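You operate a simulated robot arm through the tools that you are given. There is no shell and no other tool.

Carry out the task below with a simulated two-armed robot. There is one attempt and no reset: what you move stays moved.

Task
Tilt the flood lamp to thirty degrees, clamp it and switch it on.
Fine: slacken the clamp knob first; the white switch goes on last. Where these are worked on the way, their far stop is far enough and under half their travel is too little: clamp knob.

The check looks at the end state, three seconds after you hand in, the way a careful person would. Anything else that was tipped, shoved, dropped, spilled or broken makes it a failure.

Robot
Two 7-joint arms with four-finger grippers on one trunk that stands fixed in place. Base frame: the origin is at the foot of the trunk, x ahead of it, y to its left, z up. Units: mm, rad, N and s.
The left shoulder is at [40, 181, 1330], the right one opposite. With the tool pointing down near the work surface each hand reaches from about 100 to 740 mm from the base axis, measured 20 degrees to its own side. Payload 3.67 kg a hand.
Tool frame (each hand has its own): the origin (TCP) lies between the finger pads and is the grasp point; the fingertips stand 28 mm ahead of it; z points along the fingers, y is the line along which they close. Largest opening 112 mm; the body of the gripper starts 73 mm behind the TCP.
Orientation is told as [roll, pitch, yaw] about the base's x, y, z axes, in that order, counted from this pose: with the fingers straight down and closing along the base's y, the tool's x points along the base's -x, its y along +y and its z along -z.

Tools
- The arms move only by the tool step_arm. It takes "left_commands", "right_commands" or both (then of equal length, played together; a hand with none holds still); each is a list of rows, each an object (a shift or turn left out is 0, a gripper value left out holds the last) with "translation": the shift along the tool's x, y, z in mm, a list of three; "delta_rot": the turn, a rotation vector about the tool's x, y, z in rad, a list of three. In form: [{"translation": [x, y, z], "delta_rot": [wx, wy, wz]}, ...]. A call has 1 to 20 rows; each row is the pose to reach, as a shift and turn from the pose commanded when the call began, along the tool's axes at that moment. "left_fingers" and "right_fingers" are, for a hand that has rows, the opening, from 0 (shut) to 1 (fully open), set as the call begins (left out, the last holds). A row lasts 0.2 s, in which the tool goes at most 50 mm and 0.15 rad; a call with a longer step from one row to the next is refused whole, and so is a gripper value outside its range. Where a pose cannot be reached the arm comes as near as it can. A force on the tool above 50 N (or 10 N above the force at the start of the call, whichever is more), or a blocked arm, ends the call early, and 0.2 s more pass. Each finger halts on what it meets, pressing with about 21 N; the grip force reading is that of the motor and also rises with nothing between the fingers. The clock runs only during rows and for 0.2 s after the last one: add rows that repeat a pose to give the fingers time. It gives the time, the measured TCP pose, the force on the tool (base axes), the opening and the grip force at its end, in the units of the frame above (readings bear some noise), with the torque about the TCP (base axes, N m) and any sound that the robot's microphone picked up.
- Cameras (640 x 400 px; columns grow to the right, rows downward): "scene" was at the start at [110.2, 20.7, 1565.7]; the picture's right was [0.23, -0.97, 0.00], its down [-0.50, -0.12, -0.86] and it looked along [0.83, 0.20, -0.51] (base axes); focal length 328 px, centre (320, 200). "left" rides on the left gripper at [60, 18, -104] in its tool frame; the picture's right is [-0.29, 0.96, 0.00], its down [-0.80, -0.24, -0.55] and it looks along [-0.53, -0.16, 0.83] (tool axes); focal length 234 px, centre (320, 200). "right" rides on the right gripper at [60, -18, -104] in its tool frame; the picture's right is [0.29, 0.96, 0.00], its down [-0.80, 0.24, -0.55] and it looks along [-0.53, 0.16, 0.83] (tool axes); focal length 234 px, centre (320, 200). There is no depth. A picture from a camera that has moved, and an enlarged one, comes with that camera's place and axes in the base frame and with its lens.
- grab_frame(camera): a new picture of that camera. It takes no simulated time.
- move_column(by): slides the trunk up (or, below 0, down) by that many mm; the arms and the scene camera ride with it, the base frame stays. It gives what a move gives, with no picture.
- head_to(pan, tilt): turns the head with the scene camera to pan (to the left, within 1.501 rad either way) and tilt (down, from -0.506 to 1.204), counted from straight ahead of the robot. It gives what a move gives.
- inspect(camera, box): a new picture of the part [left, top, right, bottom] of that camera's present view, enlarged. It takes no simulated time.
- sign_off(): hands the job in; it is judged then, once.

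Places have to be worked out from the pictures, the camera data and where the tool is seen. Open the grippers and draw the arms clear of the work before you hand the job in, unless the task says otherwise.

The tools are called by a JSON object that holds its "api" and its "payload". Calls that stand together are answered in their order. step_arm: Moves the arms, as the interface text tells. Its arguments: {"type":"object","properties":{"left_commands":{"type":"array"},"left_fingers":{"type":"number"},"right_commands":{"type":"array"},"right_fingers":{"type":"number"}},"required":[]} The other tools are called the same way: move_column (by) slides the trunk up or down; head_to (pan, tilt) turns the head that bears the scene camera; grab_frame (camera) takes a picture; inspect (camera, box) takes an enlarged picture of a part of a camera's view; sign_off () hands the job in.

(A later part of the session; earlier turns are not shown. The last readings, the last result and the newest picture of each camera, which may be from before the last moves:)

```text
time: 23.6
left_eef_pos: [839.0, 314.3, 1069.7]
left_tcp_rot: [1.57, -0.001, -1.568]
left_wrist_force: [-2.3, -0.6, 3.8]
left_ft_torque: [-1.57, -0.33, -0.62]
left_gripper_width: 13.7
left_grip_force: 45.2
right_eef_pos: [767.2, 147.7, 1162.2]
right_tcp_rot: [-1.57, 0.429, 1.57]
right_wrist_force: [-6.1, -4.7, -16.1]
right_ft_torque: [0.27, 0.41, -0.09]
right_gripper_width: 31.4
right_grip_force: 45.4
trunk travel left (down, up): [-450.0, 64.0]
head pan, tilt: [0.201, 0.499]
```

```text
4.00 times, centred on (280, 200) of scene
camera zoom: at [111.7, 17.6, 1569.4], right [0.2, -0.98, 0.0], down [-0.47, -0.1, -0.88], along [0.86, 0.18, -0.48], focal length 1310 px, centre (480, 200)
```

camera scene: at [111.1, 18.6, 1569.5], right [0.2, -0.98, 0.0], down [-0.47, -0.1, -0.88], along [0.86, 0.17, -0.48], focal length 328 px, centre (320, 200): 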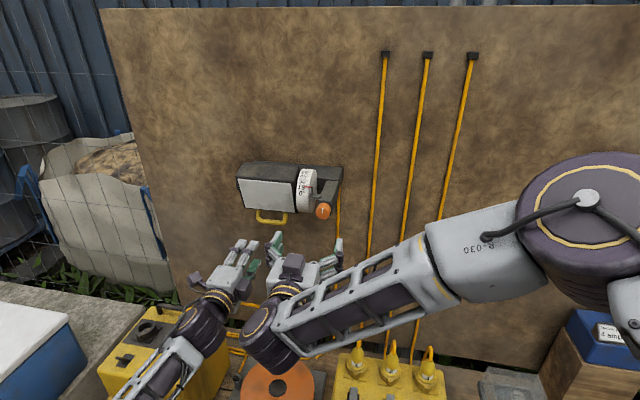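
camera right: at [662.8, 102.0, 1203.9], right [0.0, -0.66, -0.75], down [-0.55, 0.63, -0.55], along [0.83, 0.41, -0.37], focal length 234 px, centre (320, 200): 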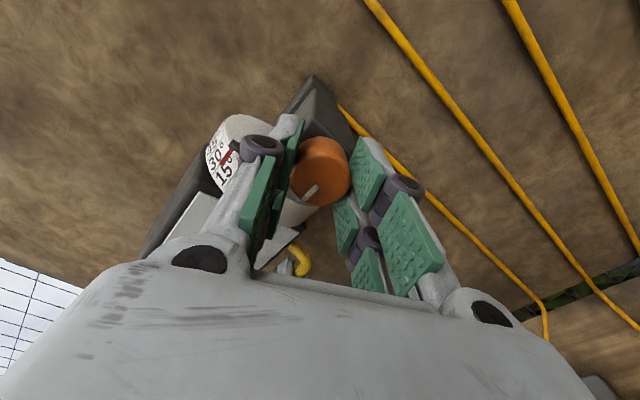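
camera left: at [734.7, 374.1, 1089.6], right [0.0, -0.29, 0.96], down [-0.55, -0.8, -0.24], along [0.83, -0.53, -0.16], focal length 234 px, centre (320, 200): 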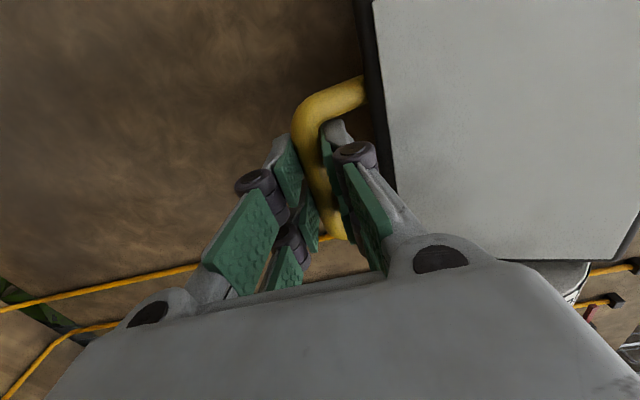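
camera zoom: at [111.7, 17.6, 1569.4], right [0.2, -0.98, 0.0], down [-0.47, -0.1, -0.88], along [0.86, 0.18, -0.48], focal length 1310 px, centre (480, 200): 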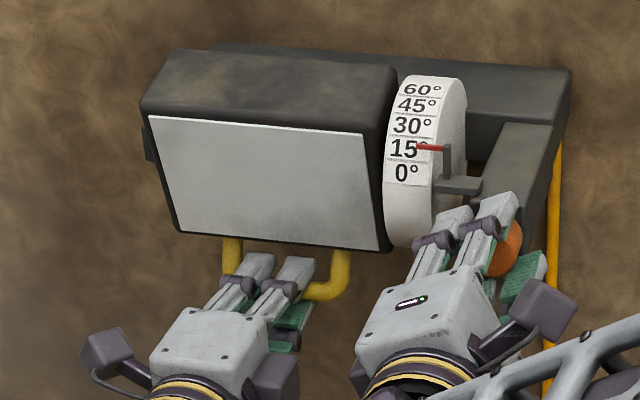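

The torque about x is rising to 0.27 N·m and the white line looks slightly turned relative to the jaws. I'll enlarge to see whether the knob has reached its stop.

{"api": "inspect", "payload": {"camera": "right", "box": [260, 120, 380, 220]}}

```text
4.00 times, centred on (320, 170) of right
camera zoom: at [662.8, 102.0, 1203.9], right [0.0, -0.66, -0.75], down [-0.55, 0.63, -0.55], along [0.83, 0.41, -0.37], focal length 937 px, centre (320, 320)
```

zoom: 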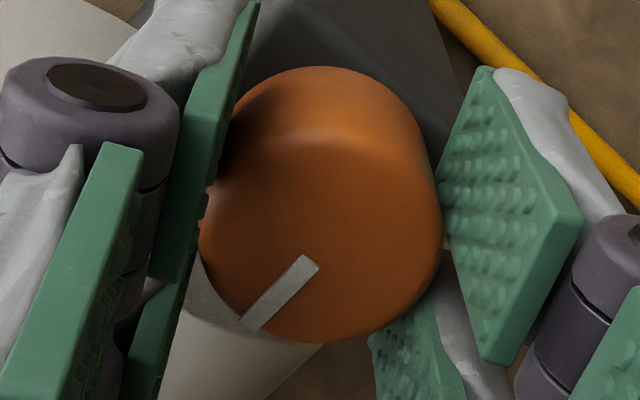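

The jaws slipped about 24° over the last bit, so the knob has turned about 90° and is at its slack stop. Now I'll tilt the lamp with the left hand on a 5° arc about the lamp pivot, near (870, 1170), pushing the handle towards the wall.

{"api": "step_arm", "payload": {"left_commands": [{"translation": [0, -0.6, 2.2], "delta_rot": [-0.022, 0, 0]}, {"translation": [0, -1.2, 4.4], "delta_rot": [-0.044, 0, 0]}, {"translation": [0, -1.8, 6.6], "delta_rot": [-0.066, 0, 0]}, {"translation": [0, -2.4, 8.7], "delta_rot": [-0.087, 0, 0]}, {"translation": [0, -2.4, 8.7], "delta_rot": [-0.087, 0, 0]}]}}

{"api": "inspect", "payload": {"camera": "scene", "box": [200, 150, 360, 250]}}

{"api": "grab_frame", "payload": {"camera": "left"}}

```text
time: 24.8
left_eef_pos: [847.2, 315.7, 1068.7]
left_tcp_rot: [1.658, 0.001, -1.57]
left_wrist_force: [1.4, -0.6, 1.9]
left_ft_torque: [-1.72, 0.07, -0.08]
left_gripper_width: 14.1
left_grip_force: 44.6
right_eef_pos: [765.9, 147.7, 1161.6]
right_tcp_rot: [-1.569, 0.426, 1.571]
right_wrist_force: [-13.3, -8.9, -20.1]
right_ft_torque: [0.09, 0.4, -0.58]
right_gripper_width: 31.5
right_grip_force: 45.0
trunk travel left (down, up): [-450.0, 64.0]
head pan, tilt: [0.201, 0.499]
```

```text
4.00 times, centred on (280, 200) of scene
camera zoom: at [112.0, 17.1, 1569.4], right [0.2, -0.98, 0.0], down [-0.47, -0.09, -0.88], along [0.86, 0.18, -0.48], focal length 1310 px, centre (480, 200)
```

zoom: 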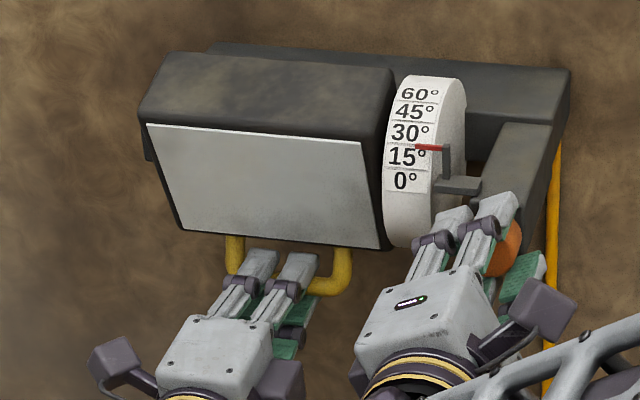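

```text
taken
camera left: at [742.3, 373.8, 1078.2], right [-0.08, -0.29, 0.95], down [-0.53, -0.8, -0.29], along [0.84, -0.53, -0.09], focal length 234 px, centre (320, 200)
```

left: 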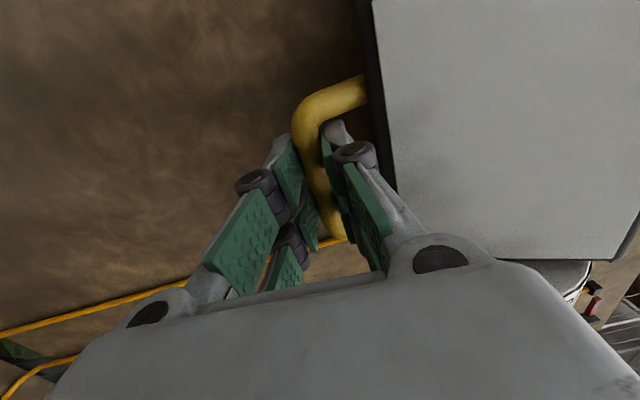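

The lamp follows with only about 2 N, and the scale advanced about 5°. I'll push the arc on by 9° more, and open the right fingers off the knob at the same time so that camera can go and read the scale squarely.

{"api": "step_arm", "payload": {"left_commands": [{"translation": [0, -0.6, 2.7], "delta_rot": [-0.026, 0, 0]}, {"translation": [0, -1.2, 5.3], "delta_rot": [-0.052, 0, 0]}, {"translation": [0, -1.8, 8.0], "delta_rot": [-0.079, 0, 0]}, {"translation": [0, -2.5, 10.6], "delta_rot": [-0.105, 0, 0]}, {"translation": [0, -3.1, 13.3], "delta_rot": [-0.131, 0, 0]}, {"translation": [0, -3.7, 15.9], "delta_rot": [-0.157, 0, 0]}, {"translation": [0, -3.7, 15.9], "delta_rot": [-0.157, 0, 0]}], "right_commands": [{"translation": [0, 0, 0]}, {"translation": [0, 0, 0]}, {"translation": [0, 0, 0]}, {"translation": [0, 0, 0]}, {"translation": [0, 0, 0]}, {"translation": [0, 0, 0]}, {"translation": [0, 0, 0]}], "right_fingers": 0.5}}

{"api": "inspect", "payload": {"camera": "scene", "box": [200, 150, 360, 250]}}

{"api": "inspect", "payload": {"camera": "right", "box": [190, 90, 390, 230]}}

```text
time: 26.4
left_eef_pos: [863.4, 315.6, 1066.1]
left_tcp_rot: [1.814, -0.002, -1.571]
left_wrist_force: [0.0, -6.0, -2.0]
left_ft_torque: [-1.65, 0.01, -0.77]
left_gripper_width: 13.8
left_grip_force: 45.3
right_eef_pos: [767.6, 149.5, 1161.8]
right_tcp_rot: [-1.57, 0.427, 1.568]
right_wrist_force: [0.4, 0.0, 0.6]
right_ft_torque: [0.01, 0.02, 0.0]
right_gripper_width: 55.9
right_grip_force: 0.2
trunk travel left (down, up): [-450.0, 64.0]
head pan, tilt: [0.201, 0.499]
```

```text
4.00 times, centred on (280, 200) of scene
camera zoom: at [112.1, 17.6, 1569.4], right [0.2, -0.98, 0.0], down [-0.47, -0.1, -0.88], along [0.86, 0.17, -0.48], focal length 1310 px, centre (480, 200)
```

zoom: 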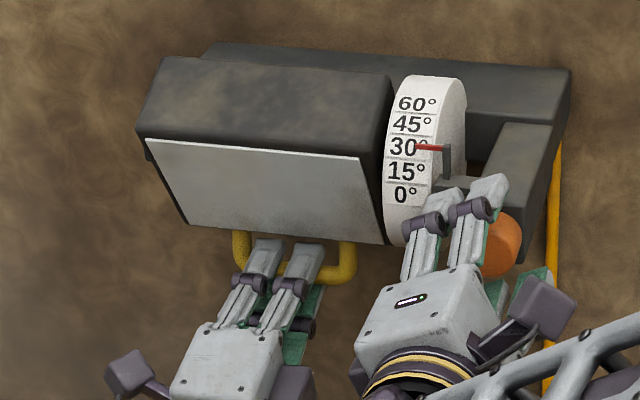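

```text
2.86 times, centred on (290, 160) of right
camera zoom: at [663.2, 102.2, 1204.7], right [0.0, -0.66, -0.75], down [-0.55, 0.63, -0.55], along [0.83, 0.42, -0.37], focal length 669 px, centre (406, 314)
```

zoom: 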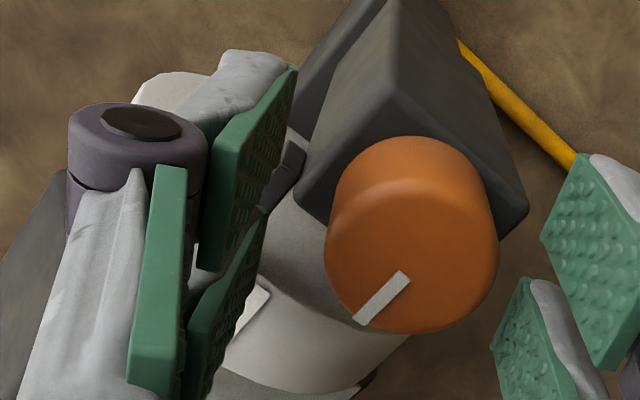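

The knob stays slack and the scale now reads about 30 from the head camera. To remove parallax I'll back the right hand off and take it to a spot about 40° above horizontal, looking straight at the needle.

{"api": "step_arm", "payload": {"right_commands": [{"translation": [0, 0, -25]}, {"translation": [0, 0, -50]}, {"translation": [0, 0, -72]}, {"translation": [4, -20, -70], "delta_rot": [0, 0, -0.13]}, {"translation": [8, -40, -65], "delta_rot": [0, 0, -0.26]}, {"translation": [12, -60, -60], "delta_rot": [0, 0, -0.39]}, {"translation": [16, -80, -55], "delta_rot": [0, 0, -0.52]}, {"translation": [20, -100, -50], "delta_rot": [0, 0, -0.65]}, {"translation": [25, -120, -45], "delta_rot": [0, 0, -0.78]}, {"translation": [29, -140, -40], "delta_rot": [0, 0, -0.91]}, {"translation": [31, -146, -36], "delta_rot": [0, 0, -1.03]}, {"translation": [31, -146, -34], "delta_rot": [0, 0, -1.14]}, {"translation": [31, -146, -34], "delta_rot": [0, 0, -1.14]}]}}

{"api": "grab_frame", "payload": {"camera": "right"}}

{"api": "grab_frame", "payload": {"camera": "scene"}}

```text
time: 28.3
left_eef_pos: [863.6, 314.9, 1066.0]
left_tcp_rot: [1.814, -0.003, -1.573]
left_wrist_force: [-2.2, -3.6, 1.0]
left_ft_torque: [-1.28, -0.13, 0.35]
left_gripper_width: 13.8
left_grip_force: 45.2
right_eef_pos: [646.9, 76.3, 1129.8]
right_tcp_rot: [-1.233, 0.929, 1.882]
right_wrist_force: [0.1, 1.3, 0.1]
right_ft_torque: [0.01, -0.03, 0.0]
right_gripper_width: 56.0
right_grip_force: 0.0
right hand out of reach, approached as far as the arm can: row 6, 7, 8, 9
trunk travel left (down, up): [-450.0, 64.0]
head pan, tilt: [0.201, 0.499]
stopped in row 9 (right hand): the arm was blocked; the commanded pose is now the measured one
```

```text
taken
camera right: at [557.2, 55.2, 1208.5], right [-0.03, -0.95, -0.31], down [-0.71, 0.24, -0.66], along [0.7, 0.2, -0.68], focal length 234 px, centre (320, 200)
```

right: 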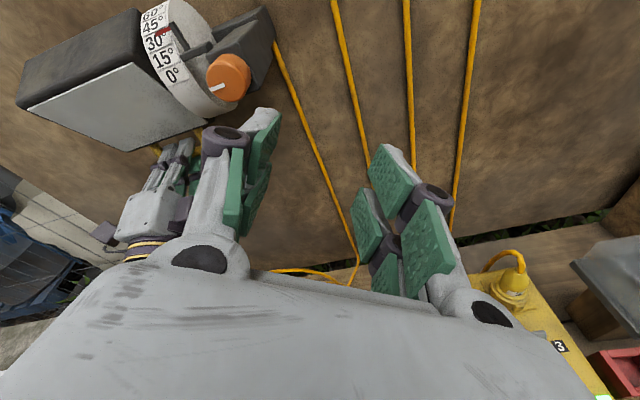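

```text
taken
camera scene: at [111.7, 17.8, 1569.5], right [0.2, -0.98, 0.0], down [-0.47, -0.1, -0.88], along [0.86, 0.18, -0.48], focal length 328 px, centre (320, 200)
```

scene: 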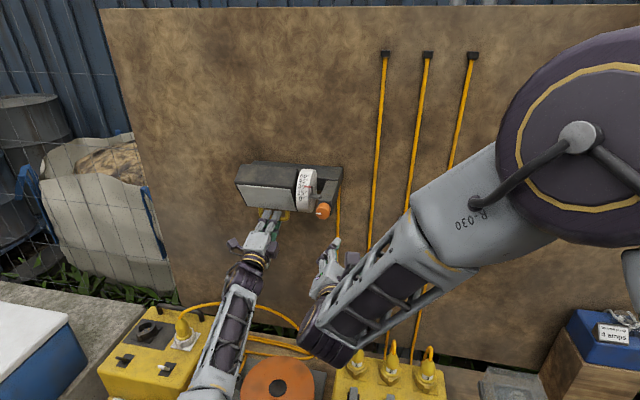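

The right wrist hit its roll limit and stopped short, clear of everything, with the scale still in view. I'll take enlarged pictures from here, since they take no time.

{"api": "inspect", "payload": {"camera": "right", "box": [120, 0, 260, 120]}}

{"api": "inspect", "payload": {"camera": "scene", "box": [280, 155, 350, 225]}}

```text
3.33 times, centred on (190, 60) of right
camera zoom: at [557.2, 55.2, 1208.5], right [-0.03, -0.95, -0.31], down [-0.71, 0.24, -0.66], along [0.7, 0.2, -0.68], focal length 781 px, centre (753, 667)
```

zoom: 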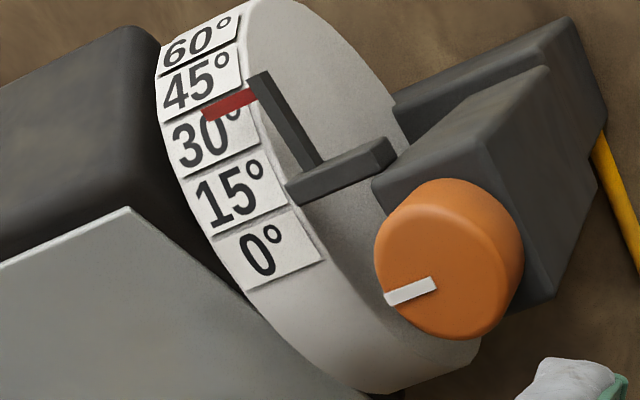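

```text
5.71 times, centred on (315, 190) of scene
camera zoom: at [111.7, 17.8, 1569.5], right [0.2, -0.98, 0.0], down [-0.47, -0.1, -0.88], along [0.86, 0.18, -0.48], focal length 1871 px, centre (349, 257)
```

zoom: 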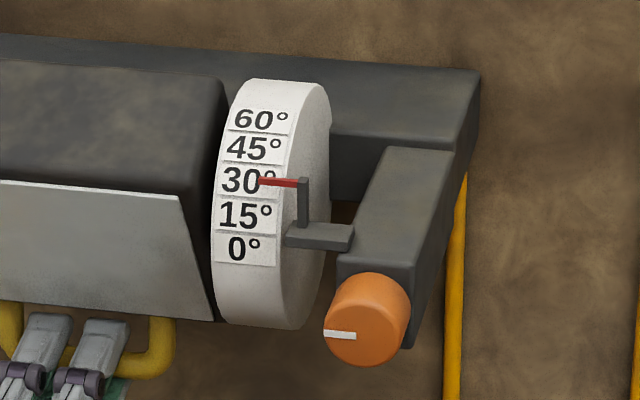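

By comparing the two views, the needle stands about 6 mm off the drum and the true reading is about 28.8°. I'll bring the right hand back to a comfortable roll and raise it, so its camera looks down on the needle at about 40° and confirms this.

{"api": "step_arm", "payload": {"right_commands": [{"delta_rot": [0.026, 0.031, 0.106]}, {"delta_rot": [0.052, 0.063, 0.212]}, {"delta_rot": [0.079, 0.094, 0.317]}, {"delta_rot": [0.105, 0.126, 0.423]}, {"delta_rot": [0.131, 0.157, 0.529]}, {"translation": [20.9, -32.6, 9.8], "delta_rot": [0.131, 0.157, 0.529]}, {"translation": [41.8, -65.1, 19.7], "delta_rot": [0.131, 0.157, 0.529]}, {"translation": [62.6, -97.6, 29.5], "delta_rot": [0.131, 0.157, 0.529]}, {"translation": [83.5, -130.2, 39.3], "delta_rot": [0.131, 0.157, 0.529]}, {"translation": [104.4, -162.7, 49.2], "delta_rot": [0.131, 0.157, 0.529]}, {"translation": [125.3, -195.3, 59], "delta_rot": [0.131, 0.157, 0.529]}, {"translation": [125.3, -195.3, 59], "delta_rot": [0.131, 0.157, 0.529]}]}}

{"api": "grab_frame", "payload": {"camera": "right"}}

{"api": "grab_frame", "payload": {"camera": "scene"}}

```text
time: 31.1
left_eef_pos: [863.5, 314.1, 1066.1]
left_tcp_rot: [1.814, -0.004, -1.572]
left_wrist_force: [-0.1, -2.0, 1.5]
left_ft_torque: [-1.1, 0.0, -0.74]
left_gripper_width: 13.7
left_grip_force: 45.1
right_eef_pos: [758.3, 144.5, 1288.5]
right_tcp_rot: [-1.498, 0.417, 1.565]
right_wrist_force: [-0.5, -0.6, 0.3]
right_ft_torque: [-0.03, 0.03, 0.0]
right_gripper_width: 56.2
right_grip_force: 0.1
trunk travel left (down, up): [-450.0, 64.0]
head pan, tilt: [0.201, 0.499]
stopped in row 12 (right hand): the arm was blocked; the commanded pose is now the measured one
```

```text
taken
camera right: at [654.8, 101.3, 1336.8], right [-0.07, -0.65, -0.76], down [-0.56, 0.65, -0.51], along [0.82, 0.39, -0.42], focal length 234 px, centre (320, 200)
```

right: 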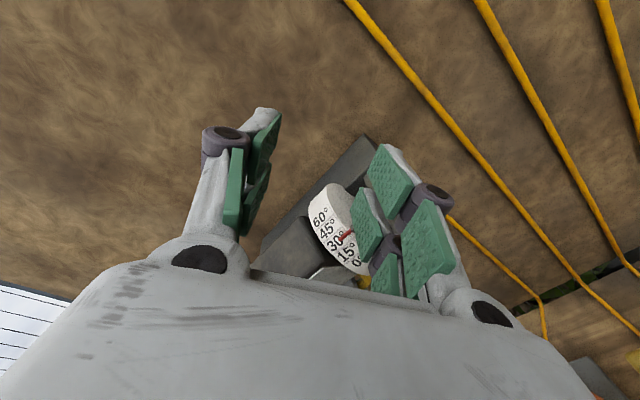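

```text
taken
camera scene: at [112.0, 18.1, 1569.4], right [0.2, -0.98, 0.0], down [-0.47, -0.1, -0.88], along [0.86, 0.18, -0.48], focal length 328 px, centre (320, 200)
```

scene: 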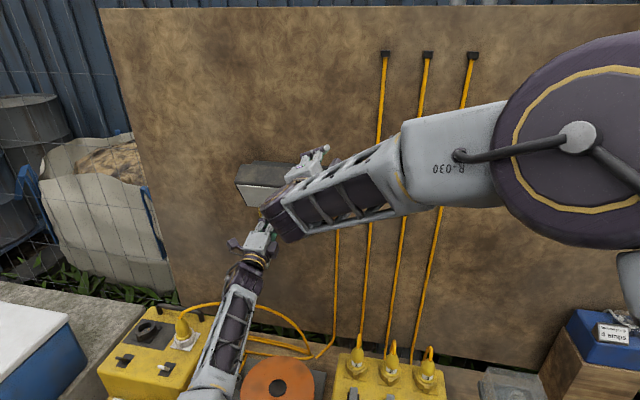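

The arm stopped short, but its camera is now at (655, 101, 1337), which is 38.6° above the needle. That is nearly square on, so I'll enlarge the scale.

{"api": "inspect", "payload": {"camera": "right", "box": [300, 175, 380, 285]}}

```text
3.64 times, centred on (340, 230) of right
camera zoom: at [654.8, 101.3, 1336.8], right [-0.07, -0.65, -0.76], down [-0.56, 0.65, -0.51], along [0.82, 0.39, -0.42], focal length 852 px, centre (247, 91)
```

zoom: 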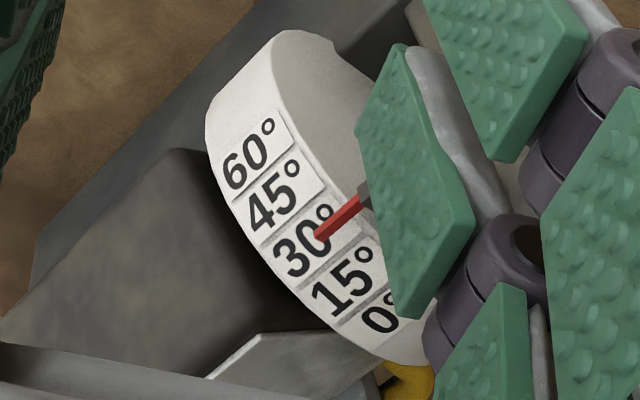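

Square on, the needle falls 53% of the way from the 45/30 line to the 30/15 line, about 29.5°. I'll nudge the left hand about 0.7° further along the arc and re-read.

{"api": "step_arm", "payload": {"left_commands": [{"translation": [0, -0.2, 0.6], "delta_rot": [-0.006, 0, 0]}, {"translation": [0, -0.33, 1.25], "delta_rot": [-0.012, 0, 0]}, {"translation": [0, -0.33, 1.25], "delta_rot": [-0.012, 0, 0]}]}}

{"api": "inspect", "payload": {"camera": "right", "box": [310, 195, 370, 275]}}

{"api": "grab_frame", "payload": {"camera": "left"}}

```text
time: 31.9
left_eef_pos: [865.0, 315.3, 1065.4]
left_tcp_rot: [1.827, -0.001, -1.573]
left_wrist_force: [-1.9, -3.4, -3.3]
left_ft_torque: [-1.72, -0.13, -0.49]
left_gripper_width: 13.5
left_grip_force: 45.0
right_eef_pos: [757.5, 143.8, 1289.6]
right_tcp_rot: [-1.501, 0.42, 1.562]
right_wrist_force: [-0.9, -0.4, 0.3]
right_ft_torque: [0.0, 0.02, -0.02]
right_gripper_width: 55.9
right_grip_force: 0.1
trunk travel left (down, up): [-450.0, 64.0]
head pan, tilt: [0.201, 0.499]
```

```text
5.00 times, centred on (340, 235) of right
camera zoom: at [654.7, 101.1, 1337.4], right [-0.07, -0.65, -0.76], down [-0.56, 0.65, -0.51], along [0.82, 0.39, -0.41], focal length 1171 px, centre (220, 25)
```

zoom: 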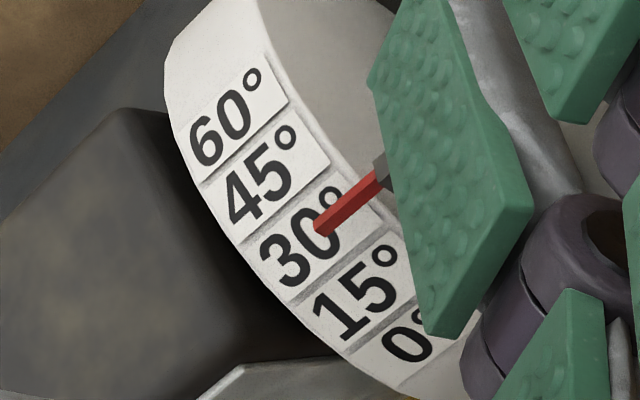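

```text
taken
camera left: at [759.5, 373.8, 1058.0], right [-0.24, -0.29, 0.93], down [-0.48, -0.8, -0.37], along [0.84, -0.53, 0.06], focal length 234 px, centre (320, 200)
```

left: 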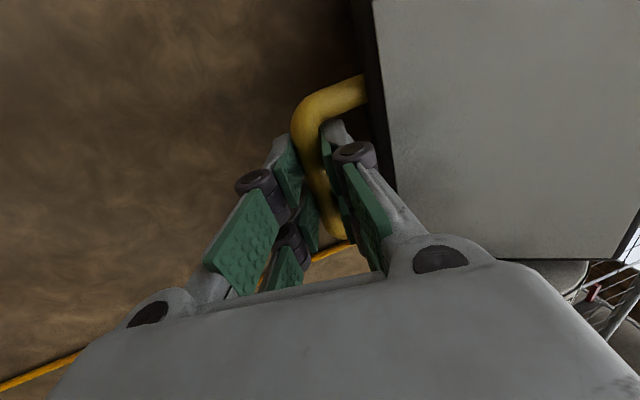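

The needle now reads about 29.8°. I'll return the right hand to the front of the knob: retreat, descend, and set the roll so a 90° clockwise turn fits.

{"api": "step_arm", "payload": {"right_commands": [{"translation": [-2, 1.4, -34]}, {"translation": [-4.2, 2.8, -67.5]}, {"translation": [-17.1, 32, -63], "delta_rot": [0.018, -0.006, 0.098]}, {"translation": [-30, 61.2, -58.4], "delta_rot": [0.035, -0.011, 0.195]}, {"translation": [-42.9, 90.4, -53.9], "delta_rot": [0.053, -0.017, 0.293]}, {"translation": [-55.8, 119.6, -49.3], "delta_rot": [0.071, -0.022, 0.39]}, {"translation": [-55.8, 119.6, -49.3], "delta_rot": [0.071, -0.022, 0.39]}], "right_fingers": 0.5}}

{"api": "grab_frame", "payload": {"camera": "right"}}

{"api": "inspect", "payload": {"camera": "scene", "box": [200, 150, 360, 250]}}

```text
time: 33.5
left_eef_pos: [864.4, 314.1, 1066.2]
left_tcp_rot: [1.825, -0.002, -1.573]
left_wrist_force: [0.3, -5.5, -4.8]
left_ft_torque: [-1.67, 0.02, -1.16]
left_gripper_width: 13.9
left_grip_force: 45.3
right_eef_pos: [698.6, 153.6, 1160.3]
right_tcp_rot: [-1.572, 0.034, 1.579]
right_wrist_force: [0.0, -0.9, 0.2]
right_ft_torque: [0.01, -0.01, 0.01]
right_gripper_width: 55.9
right_grip_force: 0.1
trunk travel left (down, up): [-450.0, 64.0]
head pan, tilt: [0.201, 0.499]
```

```text
taken
camera right: at [594.8, 93.8, 1180.0], right [0.0, -0.32, -0.95], down [-0.56, 0.78, -0.27], along [0.83, 0.53, -0.18], focal length 234 px, centre (320, 200)
```

right: 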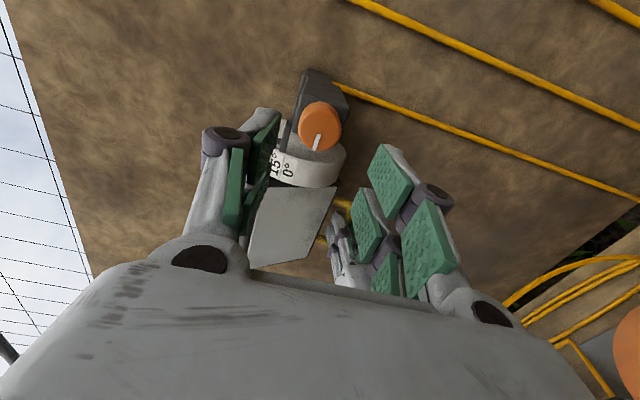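

```text
4.00 times, centred on (280, 200) of scene
camera zoom: at [112.6, 17.9, 1569.4], right [0.2, -0.98, 0.0], down [-0.47, -0.1, -0.88], along [0.86, 0.17, -0.48], focal length 1310 px, centre (480, 200)
```

zoom: 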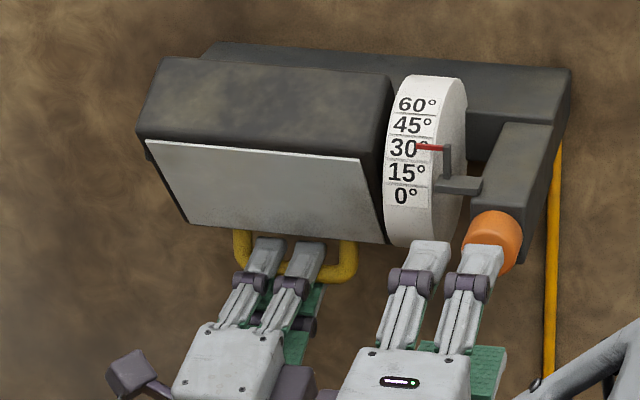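

A fresh ray confirms the knob at (790, 148, 1162). I'll correct sideways by 5 mm, then go forward 67 mm to straddle the knob.

{"api": "step_arm", "payload": {"right_commands": [{"translation": [5.3, -1, 0], "delta_rot": [0, 0, 0]}, {"translation": [5.3, -1, 20]}, {"translation": [5.3, -1, 40]}, {"translation": [5.3, -1, 55]}, {"translation": [5.3, -1, 67.4]}, {"translation": [5.3, -1, 67.4]}]}}

{"api": "grab_frame", "payload": {"camera": "right"}}

```text
time: 34.9
left_eef_pos: [864.9, 314.9, 1064.9]
left_tcp_rot: [1.825, -0.003, -1.572]
left_wrist_force: [0.9, -6.9, -4.4]
left_ft_torque: [-1.84, 0.05, -0.62]
left_gripper_width: 13.9
left_grip_force: 45.0
right_eef_pos: [766.2, 147.7, 1162.0]
right_tcp_rot: [-1.571, 0.03, 1.578]
right_wrist_force: [-0.4, -0.2, 0.4]
right_ft_torque: [0.02, -0.03, -0.01]
right_gripper_width: 56.2
right_grip_force: 0.0
trunk travel left (down, up): [-450.0, 64.0]
head pan, tilt: [0.201, 0.499]
```

```text
taken
camera right: at [662.2, 87.2, 1181.5], right [0.0, -0.32, -0.95], down [-0.56, 0.79, -0.26], along [0.83, 0.53, -0.18], focal length 234 px, centre (320, 200)
```

right: 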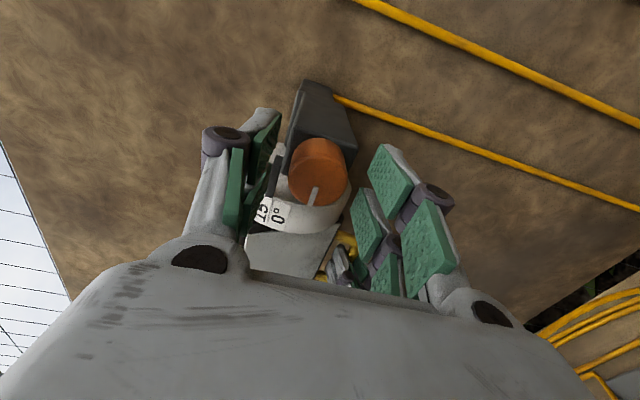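

The knob is centred between the pads, so I'll close on it.

{"api": "step_arm", "payload": {"right_commands": [{"translation": [0, 0, 0]}, {"translation": [0, 0, 0]}, {"translation": [0, 0, 0]}, {"translation": [0, 0, 0]}], "right_fingers": 0.0}}

{"api": "inspect", "payload": {"camera": "right", "box": [240, 110, 400, 230]}}

```text
time: 35.9
left_eef_pos: [864.5, 314.9, 1065.9]
left_tcp_rot: [1.826, -0.001, -1.572]
left_wrist_force: [1.9, -8.7, -4.8]
left_ft_torque: [-1.92, 0.14, -0.41]
left_gripper_width: 13.7
left_grip_force: 45.5
right_eef_pos: [765.5, 146.7, 1162.0]
right_tcp_rot: [-1.572, 0.031, 1.577]
right_wrist_force: [-0.3, 0.5, 4.7]
right_ft_torque: [0.08, -0.13, 0.05]
right_gripper_width: 31.5
right_grip_force: 44.9
trunk travel left (down, up): [-450.0, 64.0]
head pan, tilt: [0.201, 0.499]
```

```text
3.33 times, centred on (320, 170) of right
camera zoom: at [662.2, 87.2, 1182.1], right [0.0, -0.32, -0.95], down [-0.56, 0.79, -0.27], along [0.83, 0.53, -0.18], focal length 781 px, centre (320, 300)
```

zoom: 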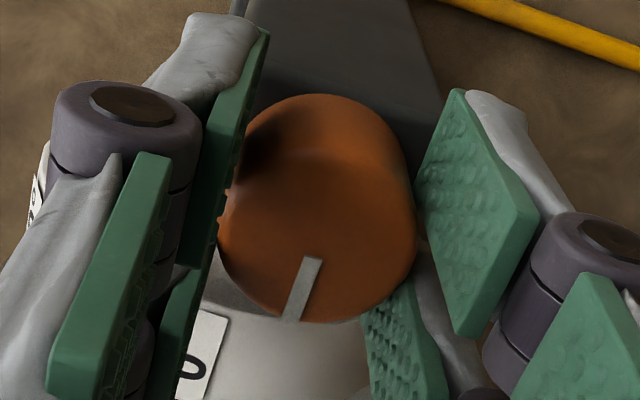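

Gripped at 31.5 mm. I'll now turn it clockwise (positive about tool z), first by 0.8 rad.

{"api": "step_arm", "payload": {"right_commands": [{"delta_rot": [0, 0, 0.1]}, {"delta_rot": [0, 0, 0.2]}, {"delta_rot": [0, 0, 0.3]}, {"delta_rot": [0, 0, 0.4]}, {"delta_rot": [0, 0, 0.5]}, {"delta_rot": [0, 0, 0.6]}, {"delta_rot": [0, 0, 0.7]}, {"delta_rot": [0, 0, 0.8]}, {"delta_rot": [0, 0, 0.8]}]}}

{"api": "inspect", "payload": {"camera": "right", "box": [240, 110, 400, 230]}}

{"api": "inspect", "payload": {"camera": "scene", "box": [200, 150, 360, 250]}}

```text
time: 37.9
left_eef_pos: [865.5, 315.2, 1065.3]
left_tcp_rot: [1.826, -0.001, -1.573]
left_wrist_force: [-1.3, -6.3, -5.1]
left_ft_torque: [-1.72, -0.13, -1.03]
left_gripper_width: 13.4
left_grip_force: 44.8
right_eef_pos: [764.9, 148.0, 1161.9]
right_tcp_rot: [-1.571, -0.77, 1.577]
right_wrist_force: [7.4, 0.3, 5.3]
right_ft_torque: [0.03, -0.23, 0.23]
right_gripper_width: 31.5
right_grip_force: 45.0
trunk travel left (down, up): [-450.0, 64.0]
head pan, tilt: [0.201, 0.499]
```

```text
3.33 times, centred on (320, 170) of right
camera zoom: at [662.2, 91.4, 1132.8], right [0.0, 0.46, -0.89], down [-0.56, 0.74, 0.38], along [0.83, 0.5, 0.26], focal length 781 px, centre (320, 300)
```

zoom: 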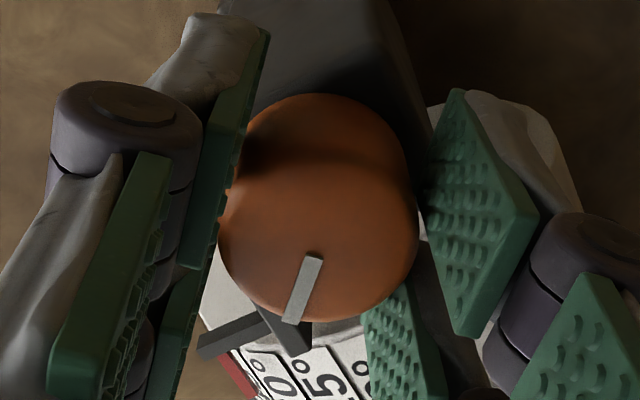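

```text
4.00 times, centred on (280, 200) of scene
camera zoom: at [113.0, 17.7, 1569.4], right [0.2, -0.98, 0.0], down [-0.47, -0.1, -0.88], along [0.86, 0.18, -0.48], focal length 1310 px, centre (480, 200)
```

zoom: 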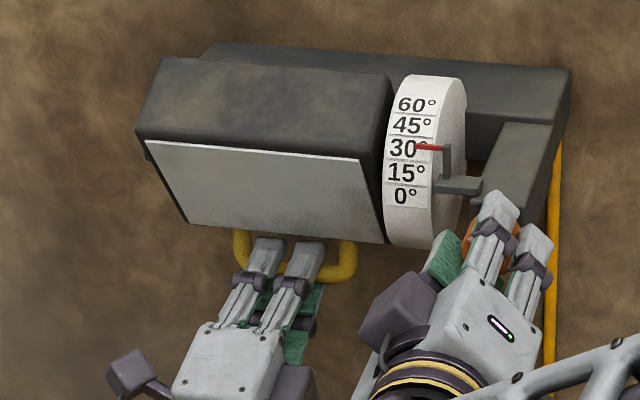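

The line moves with the jaws, so there's no slip. I'll carry on past 90° to press firmly into the tight stop.

{"api": "step_arm", "payload": {"right_commands": [{"delta_rot": [0, 0, 0.1]}, {"delta_rot": [0, 0, 0.2]}, {"delta_rot": [0, 0, 0.3]}, {"delta_rot": [0, 0, 0.4]}, {"delta_rot": [0, 0, 0.5]}, {"delta_rot": [0, 0, 0.6]}, {"delta_rot": [0, 0, 0.7]}, {"delta_rot": [0, 0, 0.8]}, {"delta_rot": [0, 0, 0.9]}, {"delta_rot": [0, 0, 1.0]}, {"delta_rot": [0, 0, 1.0]}]}}

{"api": "inspect", "payload": {"camera": "right", "box": [240, 110, 400, 230]}}

{"api": "inspect", "payload": {"camera": "scene", "box": [200, 150, 360, 250]}}

```text
time: 40.3
left_eef_pos: [864.0, 314.6, 1066.0]
left_tcp_rot: [1.825, -0.002, -1.573]
left_wrist_force: [3.6, -14.5, -2.5]
left_ft_torque: [-1.91, 0.3, 0.17]
left_gripper_width: 13.6
left_grip_force: 45.0
right_eef_pos: [767.0, 148.0, 1162.1]
right_tcp_rot: [1.577, -1.373, -1.567]
right_wrist_force: [6.1, 10.6, 10.0]
right_ft_torque: [-0.88, -0.48, 0.21]
right_gripper_width: 32.1
right_grip_force: 45.2
trunk travel left (down, up): [-450.0, 64.0]
head pan, tilt: [0.201, 0.499]
```

```text
3.33 times, centred on (320, 170) of right
camera zoom: at [661.5, 141.7, 1099.5], right [-0.01, 1.0, -0.09], down [-0.56, 0.07, 0.83], along [0.83, 0.06, 0.55], focal length 781 px, centre (320, 300)
```

zoom: 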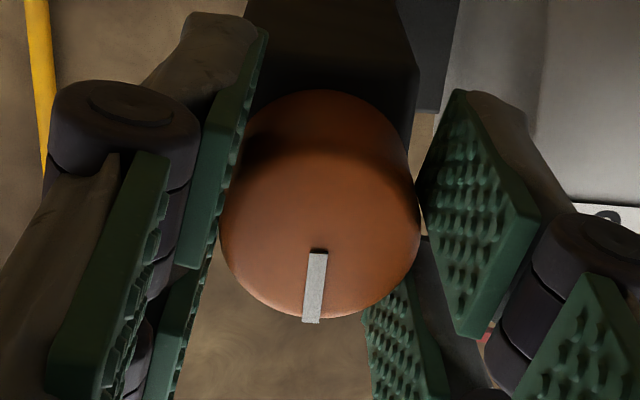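

```text
4.00 times, centred on (280, 200) of scene
camera zoom: at [112.5, 18.2, 1569.4], right [0.2, -0.98, 0.0], down [-0.47, -0.1, -0.88], along [0.86, 0.17, -0.48], focal length 1310 px, centre (480, 200)
```

zoom: 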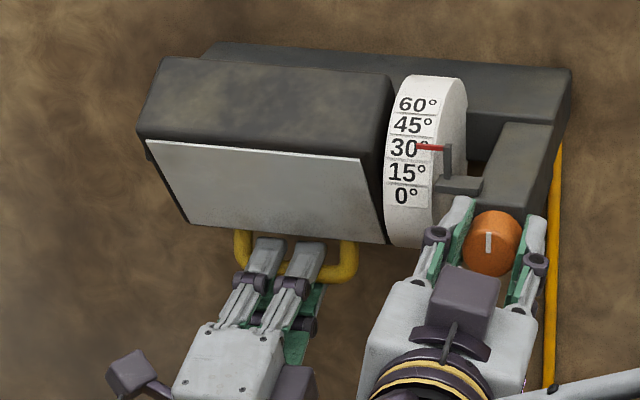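

The torque reached −0.88 N·m and the jaws slipped about 10°; the knob line is upright again, so it is fully tight, and the scale still shows 30. I'll release the knob and back the right hand straight away.

{"api": "step_arm", "payload": {"right_commands": [{"translation": [0, 0, 0]}, {"translation": [0, 0, 0]}, {"translation": [0, 0, 0]}, {"translation": [0, 0, -30]}, {"translation": [0, 0, -60]}, {"translation": [0, 0, -90]}, {"translation": [0, 0, -120]}, {"translation": [0, 0, -120]}], "right_fingers": 0.55}}

{"api": "inspect", "payload": {"camera": "scene", "box": [200, 150, 360, 250]}}

{"api": "grab_frame", "payload": {"camera": "left"}}

```text
time: 42.1
left_eef_pos: [865.1, 314.2, 1065.8]
left_tcp_rot: [1.826, -0.001, -1.573]
left_wrist_force: [-0.9, -8.2, -5.0]
left_ft_torque: [-1.85, -0.04, -0.43]
left_gripper_width: 13.8
left_grip_force: 44.7
right_eef_pos: [645.6, 145.6, 1160.9]
right_tcp_rot: [1.574, -1.375, -1.568]
right_wrist_force: [0.2, -0.4, 0.3]
right_ft_torque: [-0.03, -0.02, -0.01]
right_gripper_width: 61.7
right_grip_force: 0.0
trunk travel left (down, up): [-450.0, 64.0]
head pan, tilt: [0.201, 0.499]
```

```text
4.00 times, centred on (280, 200) of scene
camera zoom: at [112.5, 17.5, 1569.4], right [0.2, -0.98, 0.0], down [-0.47, -0.1, -0.88], along [0.86, 0.18, -0.48], focal length 1310 px, centre (480, 200)
```

zoom: 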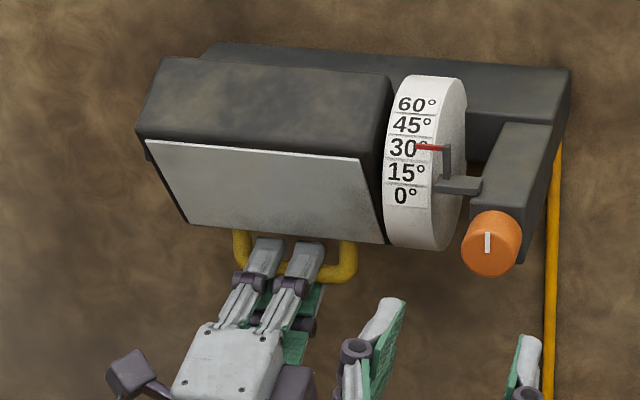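

```text
taken
camera left: at [759.8, 373.8, 1058.1], right [-0.24, -0.29, 0.93], down [-0.48, -0.8, -0.37], along [0.85, -0.53, 0.06], focal length 234 px, centre (320, 200)
```

left: 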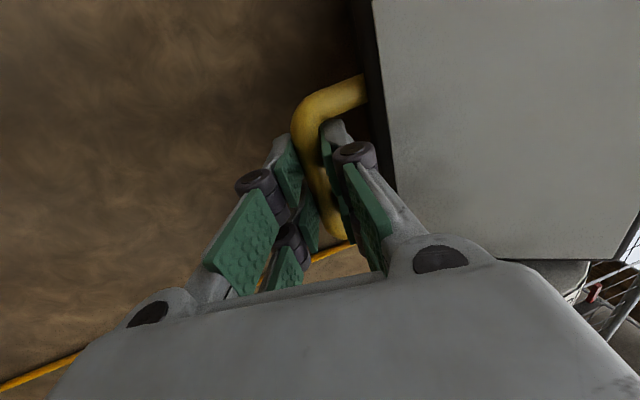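

The clamp holds and the knob line is upright. I'll open the left fingers just enough to clear the bar and withdraw straight back along the tool axis.

{"api": "step_arm", "payload": {"left_commands": [{"translation": [0, 0, 0]}, {"translation": [0, 0, 0]}, {"translation": [0, 0, 0]}, {"translation": [0, 0, -12]}, {"translation": [0, 0, -30]}, {"translation": [0, 0, -60]}, {"translation": [0, 0, -100]}, {"translation": [0, 0, -140]}, {"translation": [0, 0, -140]}], "left_fingers": 0.3}}

{"api": "inspect", "payload": {"camera": "scene", "box": [280, 155, 350, 225]}}

{"api": "grab_frame", "payload": {"camera": "scene"}}

{"api": "grab_frame", "payload": {"camera": "right"}}

```text
time: 44.1
left_eef_pos: [732.4, 312.7, 1031.8]
left_tcp_rot: [1.824, 0.001, -1.571]
left_wrist_force: [-0.3, 0.5, -0.2]
left_ft_torque: [0.01, -0.03, -0.01]
left_gripper_width: 33.8
left_grip_force: 0.1
right_eef_pos: [645.6, 147.4, 1161.6]
right_tcp_rot: [1.571, -1.373, -1.565]
right_wrist_force: [-0.5, -0.1, -0.2]
right_ft_torque: [0.0, 0.01, 0.0]
right_gripper_width: 61.4
right_grip_force: 0.0
trunk travel left (down, up): [-450.0, 64.0]
head pan, tilt: [0.201, 0.499]
```

```text
5.71 times, centred on (315, 190) of scene
camera zoom: at [112.8, 18.1, 1569.4], right [0.2, -0.98, 0.0], down [-0.47, -0.1, -0.88], along [0.86, 0.17, -0.48], focal length 1871 px, centre (349, 257)
```

zoom: 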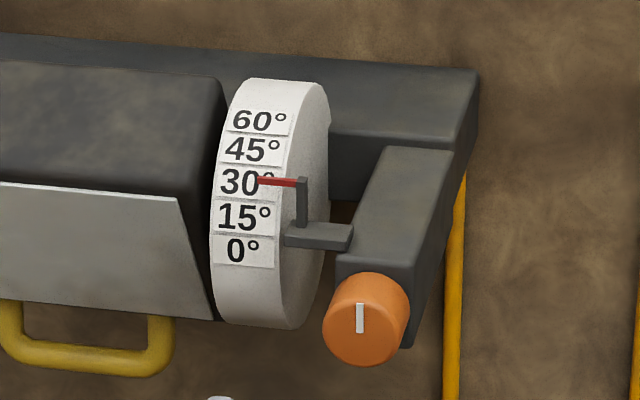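

```text
taken
camera scene: at [112.8, 18.1, 1569.4], right [0.2, -0.98, 0.0], down [-0.47, -0.1, -0.88], along [0.86, 0.17, -0.48], focal length 328 px, centre (320, 200)
```

scene: 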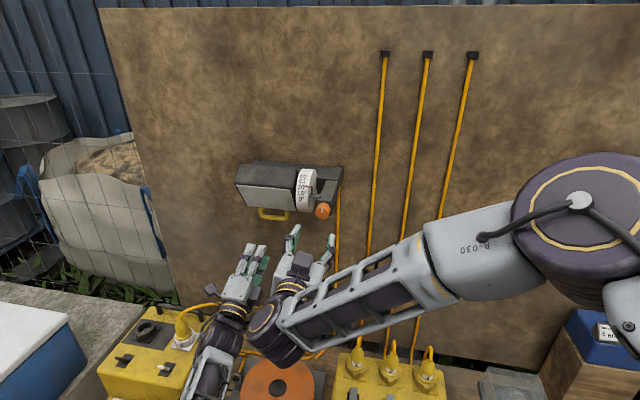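

```text
taken
camera right: at [542.0, 139.8, 1099.3], right [-0.01, 1.0, -0.09], down [-0.55, 0.08, 0.83], along [0.83, 0.06, 0.55], focal length 234 px, centre (320, 200)
```

right: 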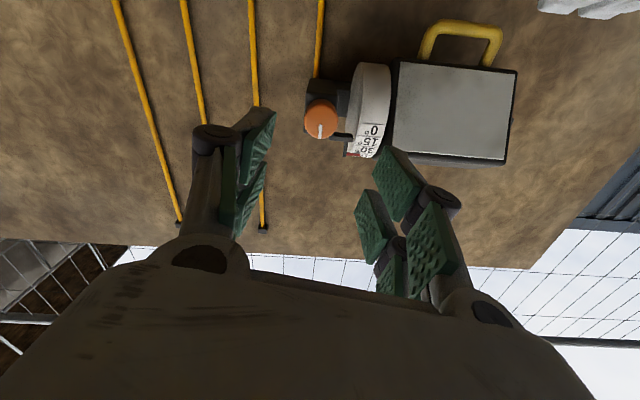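

The lamp holds at 30° by itself with both hands free. Next is the white switch, near (600, 570, 720) on the yellow box, whose top is at z≈690. I'll draw both arms back and up, with the left hand turning to point down, so the trunk can be lowered safely.

{"api": "step_arm", "payload": {"left_commands": [{"translation": [9.8, 26.9, -14.7], "delta_rot": [0.087, 0.087, -0.067]}, {"translation": [19.5, 53.7, -29.5], "delta_rot": [0.174, 0.174, -0.135]}, {"translation": [29.3, 80.6, -44.2], "delta_rot": [0.261, 0.261, -0.202]}, {"translation": [39, 107.5, -59], "delta_rot": [0.348, 0.348, -0.27]}, {"translation": [48.8, 134.3, -73.7], "delta_rot": [0.435, 0.435, -0.337]}, {"translation": [58.5, 161.2, -88.5], "delta_rot": [0.522, 0.522, -0.405]}, {"translation": [68.3, 188.1, -103.2], "delta_rot": [0.609, 0.609, -0.472]}, {"translation": [78, 214.9, -117.9], "delta_rot": [0.697, 0.697, -0.54]}, {"translation": [87.8, 241.8, -132.7], "delta_rot": [0.784, 0.784, -0.607]}, {"translation": [97.5, 268.7, -147.4], "delta_rot": [0.871, 0.871, -0.674]}, {"translation": [107.3, 295.5, -162.2], "delta_rot": [0.958, 0.958, -0.742]}, {"translation": [117, 322.4, -176.9], "delta_rot": [1.045, 1.045, -0.809]}, {"translation": [117, 322.4, -176.9], "delta_rot": [1.132, 1.132, -0.877]}, {"translation": [117, 322.4, -176.9], "delta_rot": [1.219, 1.219, -0.944]}, {"translation": [117, 322.4, -176.9], "delta_rot": [1.306, 1.306, -1.012]}, {"translation": [117, 322.4, -176.9], "delta_rot": [1.393, 1.393, -1.079]}, {"translation": [117, 322.4, -176.9], "delta_rot": [1.393, 1.393, -1.079]}], "right_commands": [{"translation": [0, 0, -30]}, {"translation": [-12, -10, -60]}, {"translation": [-27, -22, -85]}, {"translation": [-42, -35, -105]}, {"translation": [-57, -48, -120]}, {"translation": [-72, -60, -135]}, {"translation": [-87, -73, -145]}, {"translation": [-102, -85, -150]}, {"translation": [-117, -98, -150]}, {"translation": [-132, -110, -150]}, {"translation": [-147, -123, -150]}, {"translation": [-147, -123, -150]}, {"translation": [-147, -123, -150]}, {"translation": [-147, -123, -150]}, {"translation": [-147, -123, -150]}, {"translation": [-147, -123, -150]}, {"translation": [-147, -123, -150]}], "left_fingers": 0.0}}

{"api": "grab_frame", "payload": {"camera": "scene"}}

{"api": "grab_frame", "payload": {"camera": "left"}}

```text
time: 47.7
left_eef_pos: [492.5, 485.8, 1297.5]
left_tcp_rot: [-0.001, -0.003, 0.001]
left_wrist_force: [0.0, 0.1, -0.2]
left_ft_torque: [-0.01, 0.0, -0.04]
left_gripper_width: 0.2
left_grip_force: 21.1
left hand out of reach, approached as far as the arm can: row 12, 13, 14, 15, 16, 17
right_eef_pos: [495.1, -3.9, 1279.6]
right_tcp_rot: [1.576, -1.375, -1.57]
right_wrist_force: [0.1, -0.3, -0.2]
right_ft_torque: [0.01, -0.02, 0.0]
right_gripper_width: 61.5
right_grip_force: 0.0
trunk travel left (down, up): [-450.0, 64.0]
head pan, tilt: [0.201, 0.499]
```

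```text
taken
camera scene: at [111.2, 18.6, 1569.4], right [0.2, -0.98, 0.0], down [-0.47, -0.1, -0.88], along [0.86, 0.17, -0.48], focal length 328 px, centre (320, 200)
```

scene: 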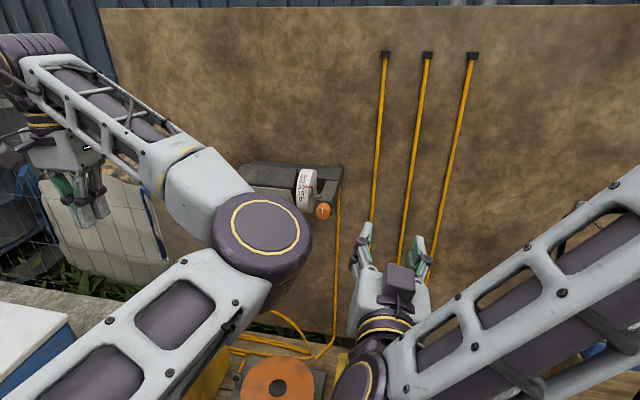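

```text
taken
camera left: at [432.6, 502.9, 1402.8], right [0.29, 0.96, 0.0], down [0.8, -0.24, 0.56], along [0.53, -0.16, -0.83], focal length 234 px, centre (320, 200)
```

left: 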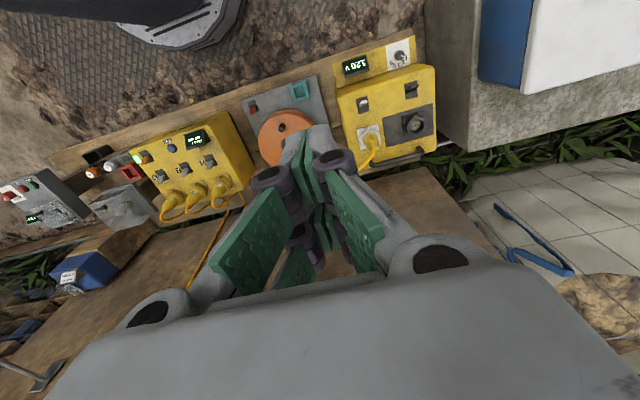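

The left arm reached its joint limits with its elbow swung inward, which isn't a good posture for the switch. I'll run that left-hand motion exactly backwards, then take the same route home as on the way out, and park the right hand further right meanwhile.

{"api": "step_arm", "payload": {"left_commands": [{"delta_rot": [-0.087, -0.087, 0.067]}, {"delta_rot": [-0.174, -0.174, 0.135]}, {"delta_rot": [-0.261, -0.261, 0.202]}, {"delta_rot": [-0.348, -0.348, 0.27]}, {"translation": [-21, -9.8, 22.3], "delta_rot": [-0.435, -0.435, 0.337]}, {"translation": [-42, -19.5, 44.7], "delta_rot": [-0.522, -0.522, 0.405]}, {"translation": [-63, -29.3, 67], "delta_rot": [-0.609, -0.609, 0.472]}, {"translation": [-84, -39, 89.3], "delta_rot": [-0.697, -0.697, 0.54]}, {"translation": [-105, -48.8, 111.7], "delta_rot": [-0.784, -0.784, 0.607]}, {"translation": [-126, -58.5, 134], "delta_rot": [-0.871, -0.871, 0.674]}, {"translation": [-147, -68.3, 156.3], "delta_rot": [-0.958, -0.958, 0.742]}, {"translation": [-168, -78, 178.7], "delta_rot": [-1.045, -1.045, 0.809]}, {"translation": [-189, -87.8, 201], "delta_rot": [-1.132, -1.132, 0.877]}, {"translation": [-210, -97.5, 223.3], "delta_rot": [-1.219, -1.219, 0.944]}, {"translation": [-231, -107.3, 245.7], "delta_rot": [-1.306, -1.306, 1.012]}, {"translation": [-252, -117, 268], "delta_rot": [-1.393, -1.393, 1.079]}, {"translation": [-252, -117, 268], "delta_rot": [-1.393, -1.393, 1.079]}], "right_commands": [{"translation": [-10, -28, -12]}, {"translation": [-20, -57, -24]}, {"translation": [-30, -86, -36]}, {"translation": [-40, -115, -48]}, {"translation": [-49, -143, -60]}, {"translation": [-49, -143, -60]}, {"translation": [-49, -143, -60]}, {"translation": [-49, -143, -60]}, {"translation": [-49, -143, -60]}, {"translation": [-49, -143, -60]}, {"translation": [-49, -143, -60]}, {"translation": [-49, -143, -60]}, {"translation": [-49, -143, -60]}, {"translation": [-49, -143, -60]}, {"translation": [-49, -143, -60]}, {"translation": [-49, -143, -60]}, {"translation": [-49, -143, -60]}]}}

{"api": "grab_frame", "payload": {"camera": "scene"}}

```text
time: 51.3
left_eef_pos: [746.7, 370.0, 1033.9]
left_tcp_rot: [1.827, -0.001, -1.573]
left_wrist_force: [0.2, 0.2, 0.0]
left_ft_torque: [-0.02, -0.03, 0.0]
left_gripper_width: 0.0
left_grip_force: 21.0
right_eef_pos: [513.5, -105.1, 1283.6]
right_tcp_rot: [1.58, -1.373, -1.573]
right_wrist_force: [-0.1, -0.2, 0.2]
right_ft_torque: [-0.01, 0.0, 0.0]
right_gripper_width: 61.4
right_grip_force: 0.1
right hand out of reach, approached as far as the arm can: row 2, 3, 4, 5, 6, 7, 8, 9, 10, 11, 12, 13, 14, 15, 16, 17
trunk travel left (down, up): [-450.0, 64.0]
head pan, tilt: [0.201, 0.499]
```

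```text
taken
camera scene: at [110.7, 18.1, 1569.5], right [0.2, -0.98, 0.0], down [-0.47, -0.1, -0.88], along [0.86, 0.18, -0.48], focal length 328 px, centre (320, 200)
```

scene: 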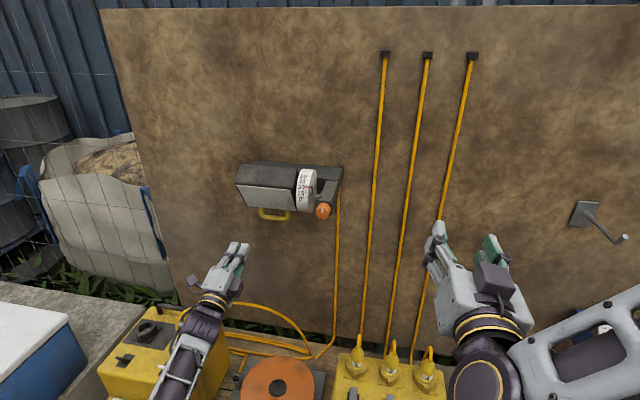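

The left arm is back in its earlier posture. Now it levels and retreats to its former stand-off, and then takes the roll back while rising to its starting place.

{"api": "step_arm", "payload": {"left_commands": [{"translation": [-17, 15, -15], "delta_rot": [0.085, 0, 0]}, {"translation": [-34, 30, -30], "delta_rot": [0.17, 0, 0]}, {"translation": [-50, 45.7, -45], "delta_rot": [0.255, 0, 0]}, {"translation": [-50, 45.7, -45], "delta_rot": [0.255, 0, 0]}]}}

{"api": "step_arm", "payload": {"left_commands": [{"translation": [12, 23, -15], "delta_rot": [0, 0, -0.131]}, {"translation": [23, 46, -30], "delta_rot": [0, 0, -0.262]}, {"translation": [35, 70, -46], "delta_rot": [0, 0, -0.393]}, {"translation": [46, 93, -61], "delta_rot": [0, 0, -0.524]}, {"translation": [58, 116, -76], "delta_rot": [0, 0, -0.655]}, {"translation": [69, 139, -91], "delta_rot": [0, 0, -0.785]}, {"translation": [81, 162, -106], "delta_rot": [0, 0, -0.916]}, {"translation": [92, 185, -121], "delta_rot": [0, 0, -1.047]}, {"translation": [104, 209, -137], "delta_rot": [0, 0, -1.178]}, {"translation": [115, 232, -152], "delta_rot": [0, 0, -1.309]}, {"translation": [127, 255, -167], "delta_rot": [0, 0, -1.44]}, {"translation": [138, 278, -182], "delta_rot": [0, 0, -1.571]}, {"translation": [138, 278, -182], "delta_rot": [0, 0, -1.571]}]}}

{"api": "grab_frame", "payload": {"camera": "scene"}}

```text
time: 52.3
left_eef_pos: [690.5, 320.1, 1065.8]
left_tcp_rot: [1.573, 0.0, -1.574]
left_wrist_force: [0.4, -0.7, -0.1]
left_ft_torque: [0.01, 0.0, 0.01]
left_gripper_width: 0.0
left_grip_force: 21.2
right_eef_pos: [515.5, -104.8, 1282.7]
right_tcp_rot: [1.574, -1.374, -1.57]
right_wrist_force: [0.6, -0.3, 0.4]
right_ft_torque: [0.01, 0.0, 0.02]
right_gripper_width: 61.4
right_grip_force: 0.0
trunk travel left (down, up): [-450.0, 64.0]
head pan, tilt: [0.201, 0.499]
```

```text
time: 55.1
left_eef_pos: [510.1, 458.2, 1344.3]
left_tcp_rot: [-2.054, -1.567, 2.053]
left_wrist_force: [-0.1, -0.2, -0.1]
left_ft_torque: [-0.01, 0.01, 0.0]
left_gripper_width: 0.0
left_grip_force: 20.9
right_eef_pos: [514.8, -104.5, 1284.0]
right_tcp_rot: [1.576, -1.375, -1.569]
right_wrist_force: [-0.1, -0.4, -0.2]
right_ft_torque: [0.02, -0.02, 0.01]
right_gripper_width: 61.5
right_grip_force: 0.0
trunk travel left (down, up): [-450.0, 64.0]
head pan, tilt: [0.201, 0.499]
```

```text
taken
camera scene: at [111.7, 18.2, 1569.4], right [0.2, -0.98, 0.0], down [-0.47, -0.1, -0.88], along [0.86, 0.17, -0.48], focal length 328 px, centre (320, 200)
```

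scene: 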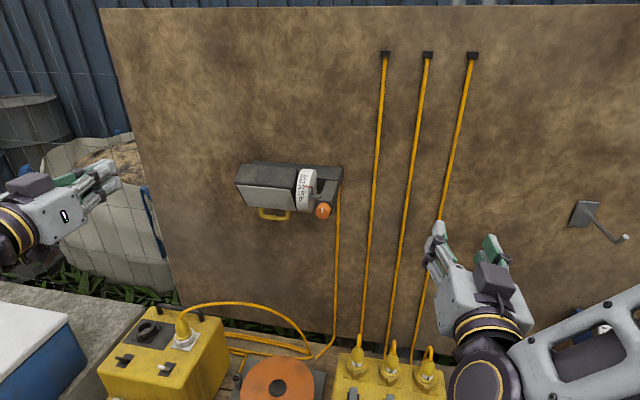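

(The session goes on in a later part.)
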